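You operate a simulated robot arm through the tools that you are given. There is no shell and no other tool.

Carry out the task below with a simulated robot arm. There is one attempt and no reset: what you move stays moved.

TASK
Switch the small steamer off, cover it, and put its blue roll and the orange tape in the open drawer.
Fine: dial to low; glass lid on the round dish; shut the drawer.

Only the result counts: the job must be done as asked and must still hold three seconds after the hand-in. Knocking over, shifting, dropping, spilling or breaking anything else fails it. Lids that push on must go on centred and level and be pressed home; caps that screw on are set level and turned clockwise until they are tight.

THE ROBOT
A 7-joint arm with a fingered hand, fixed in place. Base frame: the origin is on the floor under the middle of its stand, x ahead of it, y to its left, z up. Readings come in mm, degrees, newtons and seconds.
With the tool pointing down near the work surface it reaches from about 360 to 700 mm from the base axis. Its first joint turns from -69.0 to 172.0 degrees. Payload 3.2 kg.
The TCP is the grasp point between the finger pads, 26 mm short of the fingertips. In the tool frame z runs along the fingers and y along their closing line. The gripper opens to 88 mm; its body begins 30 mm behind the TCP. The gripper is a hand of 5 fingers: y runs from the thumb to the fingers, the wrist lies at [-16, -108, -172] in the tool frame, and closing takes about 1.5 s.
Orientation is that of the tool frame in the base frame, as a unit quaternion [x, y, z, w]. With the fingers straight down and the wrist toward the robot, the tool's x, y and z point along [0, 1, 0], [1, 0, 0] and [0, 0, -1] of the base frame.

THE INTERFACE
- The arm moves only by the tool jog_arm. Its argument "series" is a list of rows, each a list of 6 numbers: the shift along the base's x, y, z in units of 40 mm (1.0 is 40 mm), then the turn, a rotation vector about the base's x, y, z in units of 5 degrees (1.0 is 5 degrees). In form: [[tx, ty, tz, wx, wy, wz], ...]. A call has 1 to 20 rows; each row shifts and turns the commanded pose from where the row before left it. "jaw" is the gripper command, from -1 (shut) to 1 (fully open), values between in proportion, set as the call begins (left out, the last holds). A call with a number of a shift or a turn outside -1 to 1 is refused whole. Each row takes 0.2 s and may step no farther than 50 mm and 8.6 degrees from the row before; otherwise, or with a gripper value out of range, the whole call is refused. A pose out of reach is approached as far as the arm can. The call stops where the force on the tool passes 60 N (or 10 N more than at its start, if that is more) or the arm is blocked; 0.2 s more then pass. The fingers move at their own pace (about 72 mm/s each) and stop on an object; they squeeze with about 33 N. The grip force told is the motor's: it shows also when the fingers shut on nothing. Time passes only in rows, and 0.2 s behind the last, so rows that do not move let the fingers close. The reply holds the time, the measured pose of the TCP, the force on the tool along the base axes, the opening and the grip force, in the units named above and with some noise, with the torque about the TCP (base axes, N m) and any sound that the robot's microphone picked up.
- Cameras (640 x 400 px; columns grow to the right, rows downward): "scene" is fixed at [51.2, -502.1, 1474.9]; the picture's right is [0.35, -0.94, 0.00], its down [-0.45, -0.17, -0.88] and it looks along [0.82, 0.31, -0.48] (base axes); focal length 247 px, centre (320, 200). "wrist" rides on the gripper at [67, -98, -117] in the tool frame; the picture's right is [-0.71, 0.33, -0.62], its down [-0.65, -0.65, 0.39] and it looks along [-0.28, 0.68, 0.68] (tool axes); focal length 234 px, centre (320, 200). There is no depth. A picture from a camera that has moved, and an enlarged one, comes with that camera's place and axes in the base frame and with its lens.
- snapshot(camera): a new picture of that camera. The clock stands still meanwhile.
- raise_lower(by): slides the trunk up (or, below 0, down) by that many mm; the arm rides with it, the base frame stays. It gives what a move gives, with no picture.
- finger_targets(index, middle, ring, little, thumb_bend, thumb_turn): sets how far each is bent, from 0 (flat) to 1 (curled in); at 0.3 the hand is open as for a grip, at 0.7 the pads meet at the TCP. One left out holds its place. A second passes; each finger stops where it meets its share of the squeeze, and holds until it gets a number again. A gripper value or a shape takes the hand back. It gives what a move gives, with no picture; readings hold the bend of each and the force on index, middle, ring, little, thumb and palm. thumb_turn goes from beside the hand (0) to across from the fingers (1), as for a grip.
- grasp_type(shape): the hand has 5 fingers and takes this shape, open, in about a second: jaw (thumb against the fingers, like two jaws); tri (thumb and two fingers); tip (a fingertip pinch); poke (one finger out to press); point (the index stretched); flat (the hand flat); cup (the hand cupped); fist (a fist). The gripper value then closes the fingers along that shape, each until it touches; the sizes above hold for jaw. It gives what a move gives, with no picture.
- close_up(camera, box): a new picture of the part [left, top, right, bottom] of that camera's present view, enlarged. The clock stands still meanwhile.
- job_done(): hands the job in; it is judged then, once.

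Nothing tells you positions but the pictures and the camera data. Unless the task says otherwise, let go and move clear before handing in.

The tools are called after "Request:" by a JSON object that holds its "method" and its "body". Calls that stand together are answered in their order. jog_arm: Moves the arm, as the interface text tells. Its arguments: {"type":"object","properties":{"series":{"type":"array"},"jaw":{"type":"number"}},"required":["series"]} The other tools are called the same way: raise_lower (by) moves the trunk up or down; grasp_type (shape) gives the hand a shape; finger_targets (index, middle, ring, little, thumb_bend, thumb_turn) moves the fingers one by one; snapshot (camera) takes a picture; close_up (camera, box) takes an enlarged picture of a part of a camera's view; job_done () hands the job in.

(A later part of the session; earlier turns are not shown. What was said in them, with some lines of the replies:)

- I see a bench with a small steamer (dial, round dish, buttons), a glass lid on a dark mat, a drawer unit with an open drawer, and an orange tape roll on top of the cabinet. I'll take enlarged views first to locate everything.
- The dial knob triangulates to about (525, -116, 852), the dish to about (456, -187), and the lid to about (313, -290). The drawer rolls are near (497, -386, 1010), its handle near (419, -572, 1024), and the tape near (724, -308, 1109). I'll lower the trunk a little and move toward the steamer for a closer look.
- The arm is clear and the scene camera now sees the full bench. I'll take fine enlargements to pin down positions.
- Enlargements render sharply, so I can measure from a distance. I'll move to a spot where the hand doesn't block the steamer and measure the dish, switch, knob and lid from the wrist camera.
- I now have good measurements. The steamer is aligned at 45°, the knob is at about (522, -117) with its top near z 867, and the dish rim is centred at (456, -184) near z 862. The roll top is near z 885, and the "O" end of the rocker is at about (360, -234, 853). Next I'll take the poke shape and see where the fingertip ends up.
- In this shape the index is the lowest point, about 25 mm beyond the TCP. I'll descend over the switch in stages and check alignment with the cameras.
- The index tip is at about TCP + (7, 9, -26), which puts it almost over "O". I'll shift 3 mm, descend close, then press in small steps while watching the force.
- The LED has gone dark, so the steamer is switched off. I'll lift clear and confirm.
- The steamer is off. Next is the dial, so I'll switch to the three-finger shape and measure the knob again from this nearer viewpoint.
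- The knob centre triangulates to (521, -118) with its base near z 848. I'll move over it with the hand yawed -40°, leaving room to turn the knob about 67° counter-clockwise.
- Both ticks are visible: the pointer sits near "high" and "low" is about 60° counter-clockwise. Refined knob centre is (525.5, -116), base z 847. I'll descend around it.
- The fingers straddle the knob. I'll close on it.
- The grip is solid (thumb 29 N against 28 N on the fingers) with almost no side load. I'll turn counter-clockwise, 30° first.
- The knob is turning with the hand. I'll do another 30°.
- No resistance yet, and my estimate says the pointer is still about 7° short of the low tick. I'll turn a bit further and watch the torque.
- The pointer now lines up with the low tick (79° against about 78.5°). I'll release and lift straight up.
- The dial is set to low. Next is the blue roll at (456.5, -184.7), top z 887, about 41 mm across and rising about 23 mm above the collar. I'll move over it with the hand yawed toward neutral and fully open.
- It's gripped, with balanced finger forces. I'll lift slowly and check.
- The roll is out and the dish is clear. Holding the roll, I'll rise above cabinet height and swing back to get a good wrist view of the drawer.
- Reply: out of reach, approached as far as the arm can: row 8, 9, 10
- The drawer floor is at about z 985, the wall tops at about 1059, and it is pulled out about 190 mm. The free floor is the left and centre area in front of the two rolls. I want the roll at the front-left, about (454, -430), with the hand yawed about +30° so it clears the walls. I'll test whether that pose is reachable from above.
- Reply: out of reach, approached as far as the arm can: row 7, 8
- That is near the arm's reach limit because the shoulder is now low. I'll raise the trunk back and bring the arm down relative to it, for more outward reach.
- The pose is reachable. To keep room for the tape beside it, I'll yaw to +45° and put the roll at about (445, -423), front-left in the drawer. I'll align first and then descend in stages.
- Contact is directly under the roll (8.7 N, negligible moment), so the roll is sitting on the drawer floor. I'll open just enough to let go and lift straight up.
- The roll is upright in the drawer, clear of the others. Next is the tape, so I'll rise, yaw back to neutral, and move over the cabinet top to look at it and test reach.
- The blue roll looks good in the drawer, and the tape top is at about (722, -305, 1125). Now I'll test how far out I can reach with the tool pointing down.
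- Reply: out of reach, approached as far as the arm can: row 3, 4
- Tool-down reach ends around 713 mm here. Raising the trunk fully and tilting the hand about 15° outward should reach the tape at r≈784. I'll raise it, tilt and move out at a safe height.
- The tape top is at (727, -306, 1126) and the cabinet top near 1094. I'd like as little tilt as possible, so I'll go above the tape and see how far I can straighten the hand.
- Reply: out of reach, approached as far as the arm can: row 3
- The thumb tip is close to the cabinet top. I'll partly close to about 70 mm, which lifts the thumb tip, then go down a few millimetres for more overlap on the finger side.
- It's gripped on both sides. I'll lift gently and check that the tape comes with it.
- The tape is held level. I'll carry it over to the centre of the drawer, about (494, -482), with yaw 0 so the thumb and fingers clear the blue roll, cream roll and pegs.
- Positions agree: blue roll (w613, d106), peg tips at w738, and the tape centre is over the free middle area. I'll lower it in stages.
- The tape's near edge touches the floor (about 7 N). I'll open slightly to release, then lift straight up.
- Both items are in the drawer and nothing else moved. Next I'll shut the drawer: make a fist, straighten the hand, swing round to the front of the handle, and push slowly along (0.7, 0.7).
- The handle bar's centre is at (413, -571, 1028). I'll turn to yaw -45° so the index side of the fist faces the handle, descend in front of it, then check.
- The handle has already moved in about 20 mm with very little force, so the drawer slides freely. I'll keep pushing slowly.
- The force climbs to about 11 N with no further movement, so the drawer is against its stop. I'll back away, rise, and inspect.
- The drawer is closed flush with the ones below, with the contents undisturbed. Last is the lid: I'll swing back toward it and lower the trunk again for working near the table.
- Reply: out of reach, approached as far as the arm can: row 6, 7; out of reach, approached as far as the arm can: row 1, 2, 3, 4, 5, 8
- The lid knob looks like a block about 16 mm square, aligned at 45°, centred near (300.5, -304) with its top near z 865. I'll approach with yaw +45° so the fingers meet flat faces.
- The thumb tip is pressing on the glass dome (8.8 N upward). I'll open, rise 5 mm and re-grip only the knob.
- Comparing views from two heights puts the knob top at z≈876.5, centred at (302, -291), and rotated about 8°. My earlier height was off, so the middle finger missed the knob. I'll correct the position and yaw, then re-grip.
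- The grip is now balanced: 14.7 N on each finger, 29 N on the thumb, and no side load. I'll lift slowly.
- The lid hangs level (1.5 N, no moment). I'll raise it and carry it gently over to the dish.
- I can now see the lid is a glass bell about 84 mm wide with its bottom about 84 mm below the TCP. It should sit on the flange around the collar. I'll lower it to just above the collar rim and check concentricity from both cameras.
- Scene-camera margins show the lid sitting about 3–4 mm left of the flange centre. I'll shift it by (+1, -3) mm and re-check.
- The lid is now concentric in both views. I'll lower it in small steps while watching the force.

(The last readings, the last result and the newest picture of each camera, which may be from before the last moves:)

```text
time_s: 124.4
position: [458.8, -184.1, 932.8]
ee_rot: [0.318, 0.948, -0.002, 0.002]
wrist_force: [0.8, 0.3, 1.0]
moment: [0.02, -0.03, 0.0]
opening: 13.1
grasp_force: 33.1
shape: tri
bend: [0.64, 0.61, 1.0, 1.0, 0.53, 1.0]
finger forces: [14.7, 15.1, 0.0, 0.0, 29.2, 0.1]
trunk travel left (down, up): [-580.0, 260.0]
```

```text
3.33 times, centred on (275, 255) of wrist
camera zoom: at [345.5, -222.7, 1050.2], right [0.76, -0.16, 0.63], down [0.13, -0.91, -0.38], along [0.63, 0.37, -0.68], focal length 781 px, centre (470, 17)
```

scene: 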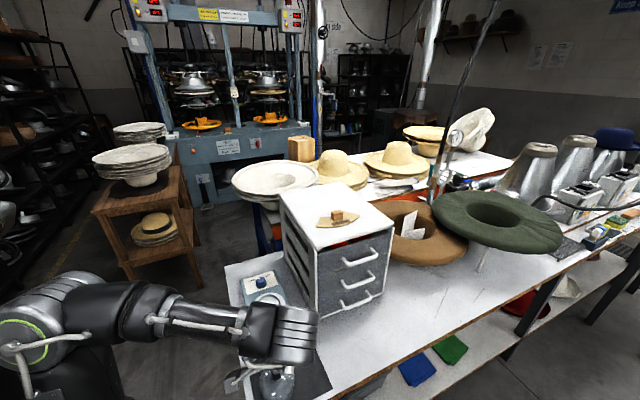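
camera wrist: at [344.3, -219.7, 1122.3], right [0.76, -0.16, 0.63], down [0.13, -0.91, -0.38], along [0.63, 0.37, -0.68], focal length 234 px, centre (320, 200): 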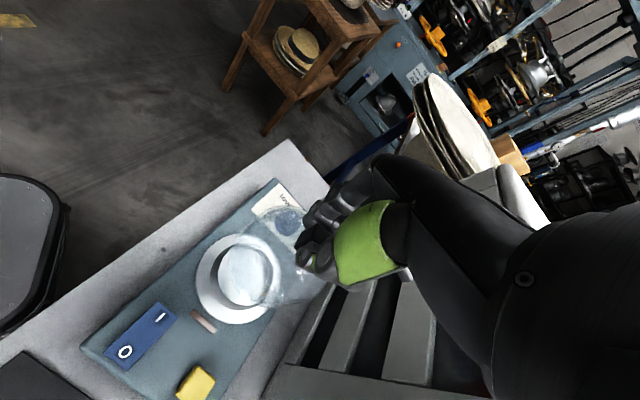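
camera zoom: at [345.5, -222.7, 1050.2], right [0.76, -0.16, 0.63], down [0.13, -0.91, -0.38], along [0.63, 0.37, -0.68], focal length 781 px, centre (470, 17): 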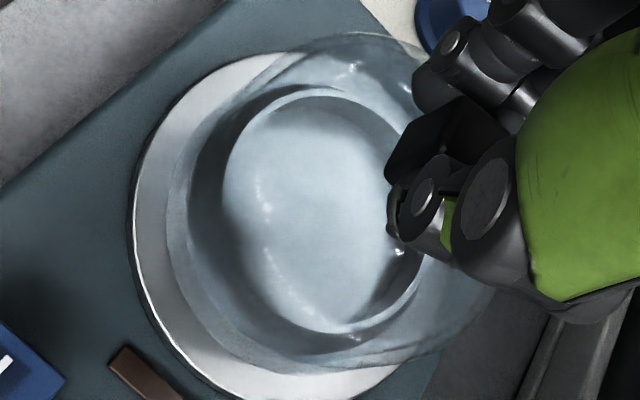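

Request:
{"method": "jog_arm", "body": {"series": [[0, 0, -0.03, 0, 0, 0], [0, 0, 0, 0, 0, 0]]}}

Request:
{"method": "close_up", "body": {"camera": "scene", "box": [258, 285, 304, 322]}}

Request:
{"method": "close_up", "body": {"camera": "wrist", "box": [225, 205, 325, 325]}}

```text
time_s: 125.0
position: [458.5, -185.4, 931.4]
ee_rot: [0.318, 0.948, -0.001, 0.0]
wrist_force: [0.2, -0.7, 0.1]
moment: [0.05, -0.05, -0.02]
opening: 13.1
grasp_force: 32.8
shape: tri
bend: [0.64, 0.61, 1.0, 1.0, 0.53, 1.0]
finger forces: [14.6, 15.0, 0.0, 0.1, 29.2, 0.0]
trunk travel left (down, up): [-580.0, 260.0]
```

```text
10.81 times, centred on (281, 304) of scene
camera zoom: at [51.2, -502.1, 1474.9], right [0.35, -0.94, 0.0], down [-0.45, -0.17, -0.88], along [0.82, 0.31, -0.48], focal length 2665 px, centre (742, -919)
```

zoom: 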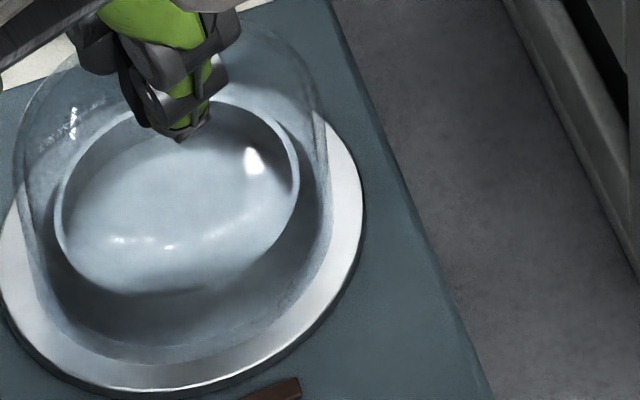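

```text
3.33 times, centred on (275, 265) of wrist
camera zoom: at [345.7, -222.6, 1049.0], right [0.76, -0.16, 0.63], down [0.13, -0.91, -0.38], along [0.63, 0.37, -0.68], focal length 781 px, centre (470, -17)
```

zoom: 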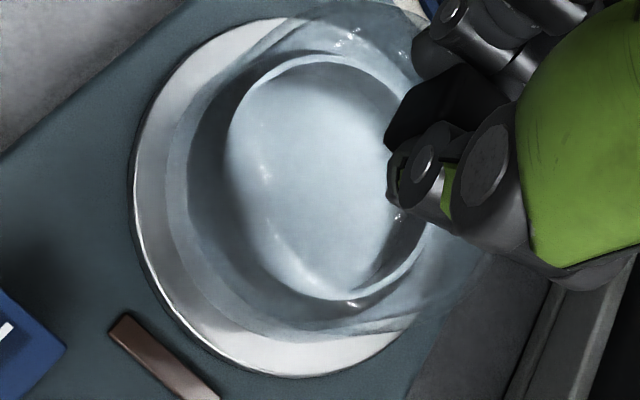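

Margins are now even all round. Continuing down in tiny steps to contact.

Request:
{"method": "jog_arm", "body": {"series": [[0, 0, -0.03, 0, 0, 0], [0, 0, 0, 0, 0, 0]]}}

Request:
{"method": "jog_arm", "body": {"series": [[0, 0, -0.03, 0, 0, 0], [0, 0, 0, 0, 0, 0]]}}

Request:
{"method": "jog_arm", "body": {"series": [[0, 0, -0.03, 0, 0, 0], [0, 0, 0, 0, 0, 0]]}}

```text
time_s: 125.6
position: [457.3, -184.7, 931.3]
ee_rot: [0.317, 0.948, -0.002, 0.002]
wrist_force: [-0.2, -0.2, 2.6]
moment: [0.01, -0.04, 0.01]
opening: 13.1
grasp_force: 32.8
shape: tri
bend: [0.64, 0.6, 1.0, 1.0, 0.53, 1.0]
finger forces: [15.9, 16.1, 0.0, 0.0, 31.5, 0.0]
trunk travel left (down, up): [-580.0, 260.0]
```

```text
time_s: 126.2
position: [457.6, -184.7, 931.2]
ee_rot: [0.317, 0.948, 0.0, 0.003]
wrist_force: [2.9, 0.7, 10.9]
moment: [0.02, -0.06, 0.01]
opening: 13.2
grasp_force: 32.6
shape: tri
bend: [0.64, 0.6, 1.0, 1.0, 0.53, 1.0]
finger forces: [16.7, 16.9, 0.0, 0.0, 31.9, 0.0]
trunk travel left (down, up): [-580.0, 260.0]
```

```text
time_s: 126.8
position: [458.0, -184.3, 930.7]
ee_rot: [0.318, 0.948, -0.001, 0.003]
wrist_force: [4.7, -1.9, 19.4]
moment: [0.05, -0.14, -0.01]
opening: 13.3
grasp_force: 33.1
shape: tri
bend: [0.64, 0.6, 1.0, 1.0, 0.53, 1.0]
finger forces: [16.6, 18.2, 0.0, 0.1, 33.6, 0.1]
trunk travel left (down, up): [-580.0, 260.0]
```

The lid is seated: force rises to 19 N with no movement and near-zero moment. I'll relax the pressure, release the knob, and rise.

Request:
{"method": "jog_arm", "body": {"series": [[0, 0, 0.06, 0, 0, 0], [0, 0, 0, 0, 0, 0]]}}

Request:
{"method": "jog_arm", "body": {"series": [[0, 0, 0, 0, 0, 0], [0, 0, 0, 0, 0, 0], [0, 0, 0, 0, 0, 0], [0, 0, 0, 0, 0, 0]], "jaw": 0.1}}

Request:
{"method": "close_up", "body": {"camera": "scene", "box": [255, 270, 305, 325]}}

Request:
{"method": "close_up", "body": {"camera": "wrist", "box": [225, 185, 345, 315]}}

```text
time_s: 127.4
position: [457.8, -184.5, 932.3]
ee_rot: [0.317, 0.948, -0.002, 0.0]
wrist_force: [4.3, 0.8, 8.6]
moment: [0.05, -0.1, -0.01]
opening: 13.2
grasp_force: 33.3
shape: tri
bend: [0.64, 0.6, 1.0, 1.0, 0.53, 1.0]
finger forces: [16.7, 18.0, 0.1, 0.0, 31.7, 0.0]
trunk travel left (down, up): [-580.0, 260.0]
```

```text
time_s: 128.4
position: [458.9, -185.3, 931.5]
ee_rot: [0.317, 0.948, -0.002, 0.001]
wrist_force: [-0.1, -1.2, 0.5]
moment: [0.01, 0.02, 0.01]
opening: 47.8
grasp_force: 0.0
shape: tri
bend: [0.48, 0.41, 0.99, 0.99, 0.33, 0.99]
finger forces: [0.1, 0.0, 0.0, 0.0, 0.1, 0.0]
trunk travel left (down, up): [-580.0, 260.0]
heard: snap
```

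```text
7.27 times, centred on (280, 298) of scene
camera zoom: at [51.2, -502.1, 1474.9], right [0.35, -0.94, 0.0], down [-0.45, -0.17, -0.88], along [0.82, 0.31, -0.48], focal length 1793 px, centre (611, -509)
```

zoom: 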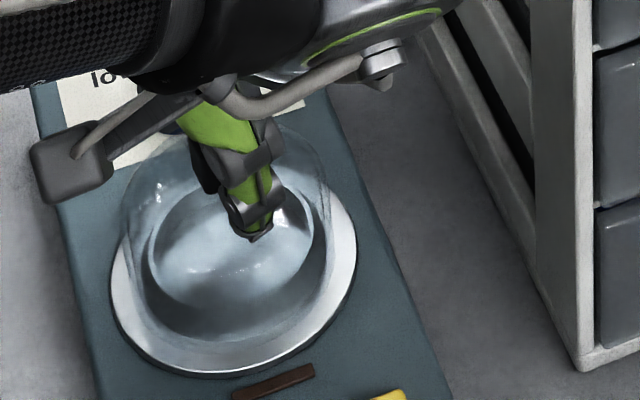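

```text
3.08 times, centred on (285, 250) of wrist
camera zoom: at [345.3, -222.7, 1048.5], right [0.76, -0.16, 0.63], down [0.13, -0.91, -0.38], along [0.63, 0.37, -0.68], focal length 720 px, centre (428, 46)
```

zoom: 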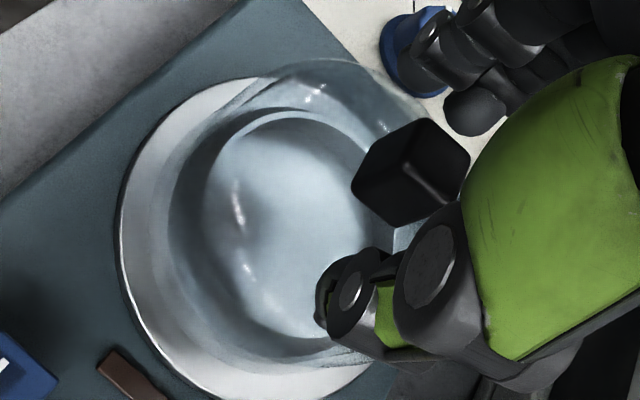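

I heard a snap as I let go, which may be the lid clicking home. I'll rise clear and inspect everything.

Request:
{"method": "jog_arm", "body": {"series": [[0, 0, 0.2, 0, 0, 0], [0, 0, 0.5, 0, 0, 0], [0, 0, 0.8, 0, 0, 0], [0, 0, 1, 0, 0, 0], [0, 0, 0, 0, 0, 0]]}}

Request:
{"method": "snapshot", "body": {"camera": "wrist"}}

Request:
{"method": "close_up", "body": {"camera": "wrist", "box": [190, 200, 310, 320]}}

Request:
{"method": "close_up", "body": {"camera": "scene", "box": [235, 260, 315, 340]}}

```text
time_s: 129.6
position: [458.6, -186.2, 1030.7]
ee_rot: [0.317, 0.948, -0.002, 0.001]
wrist_force: [-0.4, -0.4, -1.1]
moment: [-0.02, -0.01, -0.03]
opening: 48.2
grasp_force: 0.1
shape: tri
bend: [0.48, 0.41, 0.99, 0.99, 0.33, 0.99]
finger forces: [0.0, 0.0, 0.0, 0.0, 0.1, 0.0]
trunk travel left (down, up): [-580.0, 260.0]
```

```text
taken
camera wrist: at [346.2, -224.1, 1147.7], right [0.76, -0.16, 0.63], down [0.13, -0.91, -0.38], along [0.63, 0.37, -0.68], focal length 234 px, centre (320, 200)
```

wrist: 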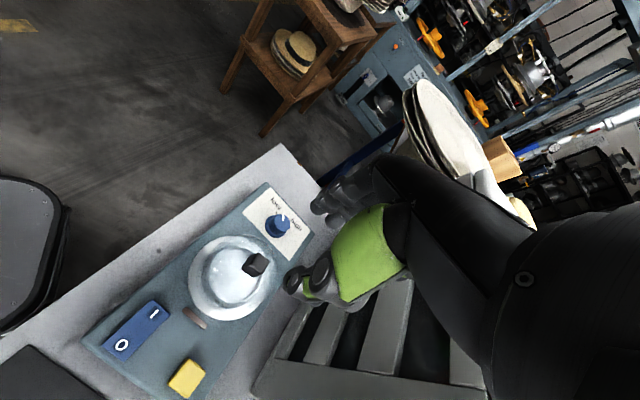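

```text
3.33 times, centred on (250, 260) of wrist
camera zoom: at [346.2, -224.1, 1147.7], right [0.76, -0.16, 0.63], down [0.13, -0.91, -0.38], along [0.63, 0.37, -0.68], focal length 781 px, centre (553, 0)
```

zoom: 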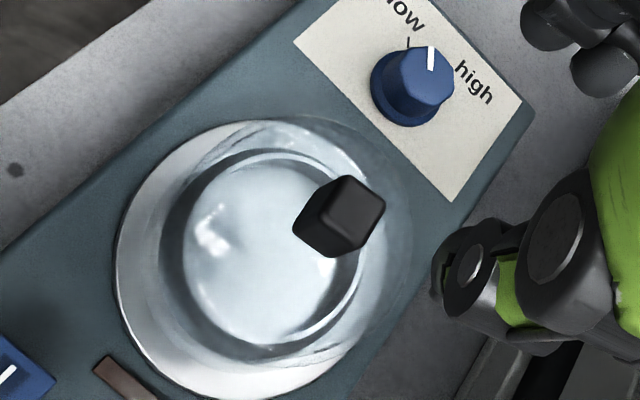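

```text
5.00 times, centred on (275, 300) of scene
camera zoom: at [51.2, -502.1, 1474.9], right [0.35, -0.94, 0.0], down [-0.45, -0.17, -0.88], along [0.82, 0.31, -0.48], focal length 1233 px, centre (545, -300)
```

zoom: 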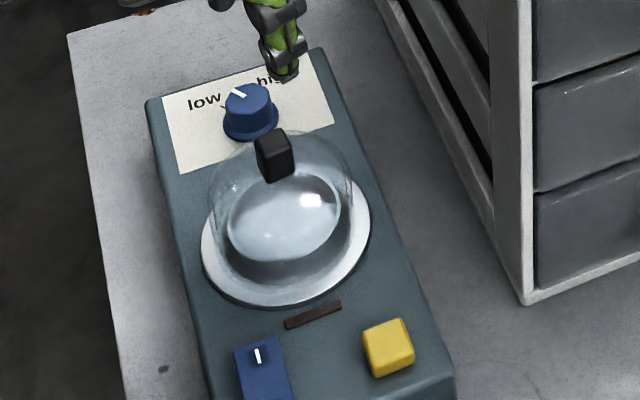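

Request:
{"method": "close_up", "body": {"camera": "scene", "box": [255, 283, 303, 323]}}

Request:
{"method": "close_up", "body": {"camera": "wrist", "box": [200, 225, 290, 305]}}

Request:
{"method": "snapshot", "body": {"camera": "scene"}}

```text
10.00 times, centred on (279, 303) of scene
camera zoom: at [51.2, -502.1, 1474.9], right [0.35, -0.94, 0.0], down [-0.45, -0.17, -0.88], along [0.82, 0.31, -0.48], focal length 2466 px, centre (730, -830)
```

zoom: 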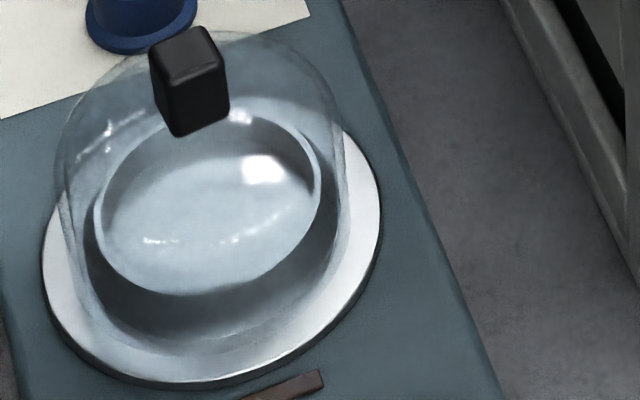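

```text
5.00 times, centred on (245, 265) of wrist
camera zoom: at [346.2, -224.1, 1147.7], right [0.76, -0.16, 0.63], down [0.13, -0.91, -0.38], along [0.63, 0.37, -0.68], focal length 1171 px, centre (695, -125)
```

zoom: 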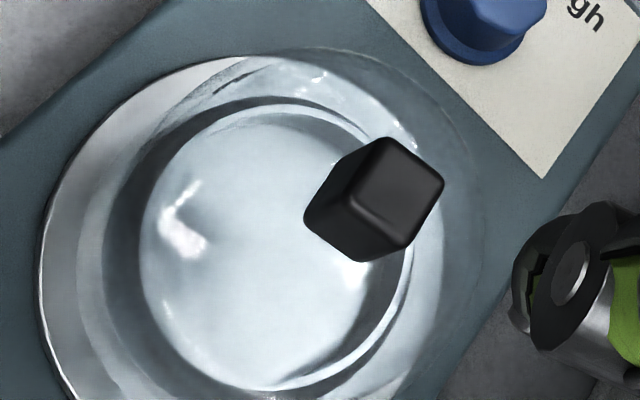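

```text
taken
```

scene: 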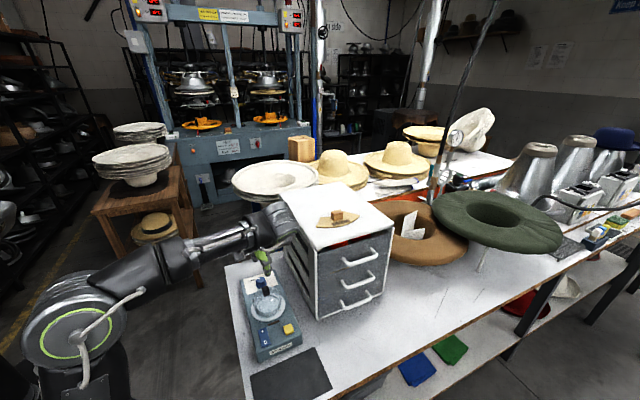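

The lid sits centred and level on the dish, the dial reads low, the LED is dark and the drawer is shut. I'll move the hand well clear and do a final check.

Request:
{"method": "jog_arm", "body": {"series": [[0, 0, 1, 0, 0, 0], [0, 0, 1, 0, 0, 0], [0, 0, 1, 0, 0, 0], [-0.5, 0.3, 0, 0, 0, -0.8], [-0.5, 0.3, 0, 0, 0, -0.8], [-0.5, 0.3, 0, 0, 0, -0.8], [0, 0, 0, 0, 0, 0], [0, 0, 0, 0, 0, 0]]}}

Request:
{"method": "snapshot", "body": {"camera": "scene"}}

Request:
{"method": "close_up", "body": {"camera": "scene", "box": [225, 255, 325, 365]}}

Request:
{"method": "close_up", "body": {"camera": "scene", "box": [275, 180, 405, 325]}}

```text
time_s: 131.4
position: [408.6, -158.3, 1159.6]
ee_rot: [0.414, 0.91, -0.002, 0.0]
wrist_force: [-0.1, 0.1, 0.3]
moment: [0.02, -0.03, -0.01]
opening: 47.9
grasp_force: 0.1
shape: tri
bend: [0.48, 0.41, 0.99, 0.99, 0.33, 0.99]
finger forces: [0.0, 0.0, 0.0, 0.0, 0.0, 0.0]
out of reach, approached as far as the arm can: row 6
trunk travel left (down, up): [-580.0, 260.0]
```

```text
taken
```

scene: 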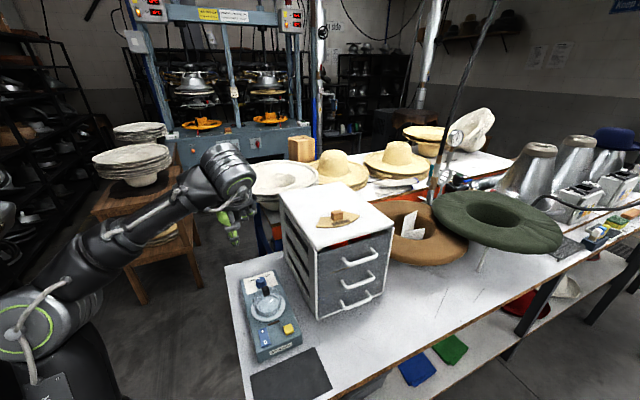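

```text
3.64 times, centred on (275, 310) of scene
camera zoom: at [51.2, -502.1, 1474.9], right [0.35, -0.94, 0.0], down [-0.45, -0.17, -0.88], along [0.82, 0.31, -0.48], focal length 897 px, centre (484, -200)
```

zoom: 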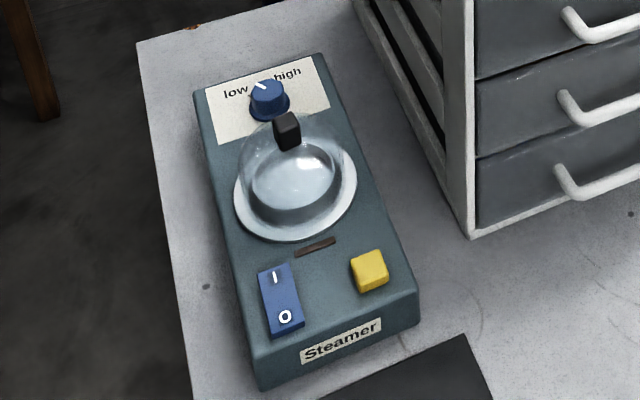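

```text
2.76 times, centred on (340, 252) of scene
camera zoom: at [51.2, -502.1, 1474.9], right [0.35, -0.94, 0.0], down [-0.45, -0.17, -0.88], along [0.82, 0.31, -0.48], focal length 680 px, centre (265, 55)
```

zoom: 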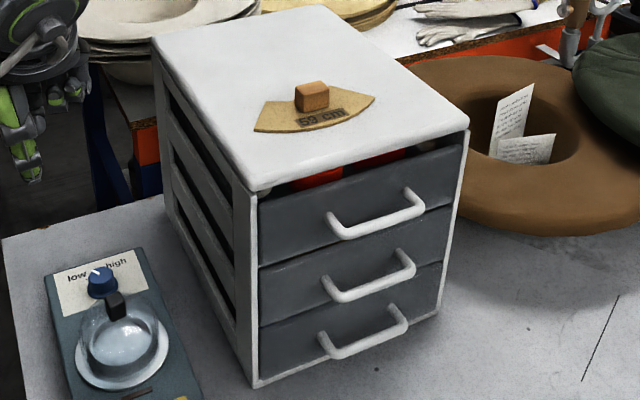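

Request:
{"method": "close_up", "body": {"camera": "scene", "box": [245, 268, 295, 303]}}

Request:
{"method": "close_up", "body": {"camera": "scene", "box": [320, 225, 390, 275]}}

Request:
{"method": "snapshot", "body": {"camera": "wrist"}}

```text
11.43 times, centred on (270, 286) of scene
camera zoom: at [51.2, -502.1, 1474.9], right [0.35, -0.94, 0.0], down [-0.45, -0.17, -0.88], along [0.82, 0.31, -0.48], focal length 2818 px, centre (891, -777)
```

zoom: 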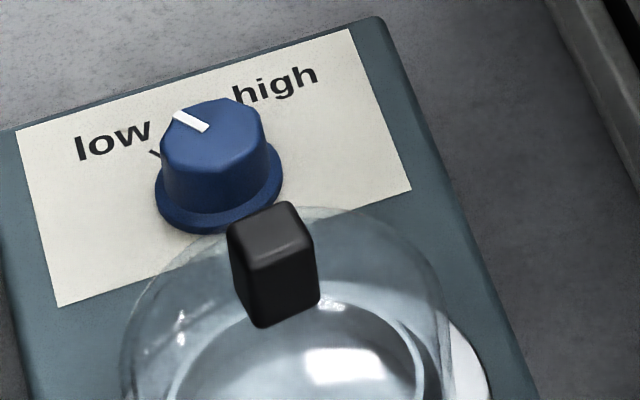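

```text
8.00 times, centred on (355, 250) of scene
camera zoom: at [51.2, -502.1, 1474.9], right [0.35, -0.94, 0.0], down [-0.45, -0.17, -0.88], along [0.82, 0.31, -0.48], focal length 1972 px, centre (40, -200)
```

zoom: 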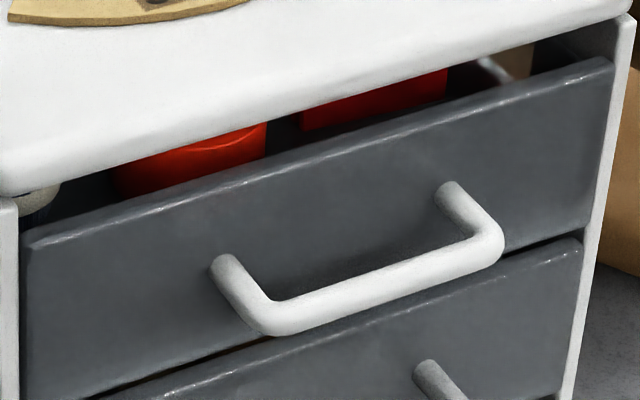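

```text
taken
camera wrist: at [291.5, -172.4, 1276.7], right [0.72, -0.31, 0.62], down [-0.07, -0.92, -0.39], along [0.7, 0.23, -0.68], focal length 234 px, centre (320, 200)
```

wrist: 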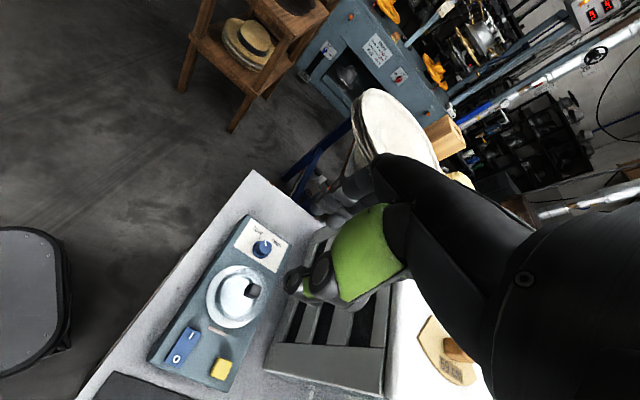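

Final views confirm it: the rocker is at O with the LED off, the dial points to low, and the lid is centred on the dish. The roll and tape are in the closed drawer, and the hand is clear. Handing in.

Request:
{"method": "job_done", "body": {}}

```text
The job is handed in.
```

The job is handed in, and the final pictures show every part of the task done. I don't have the judge's result, only that the hand-in went through.

- **Steamer:** the rocker is at O, its light is off, and the dial points to the low mark.
- **Lid:** the glass lid is centred and level on the round dish. I pressed it to about 19 N and heard a snap as I let go, which I took to be it seating.
- **Drawer:** the blue roll and the orange tape are inside, standing clear of the rolls and pegs already there. The drawer is pushed to its stop, flush with the two below it.
- **Other items:** nothing else appears to have moved. The lid slid about 11 mm on its mat while I was getting hold of its knob, before I lifted it.

The hand is empty and clear of the bench.
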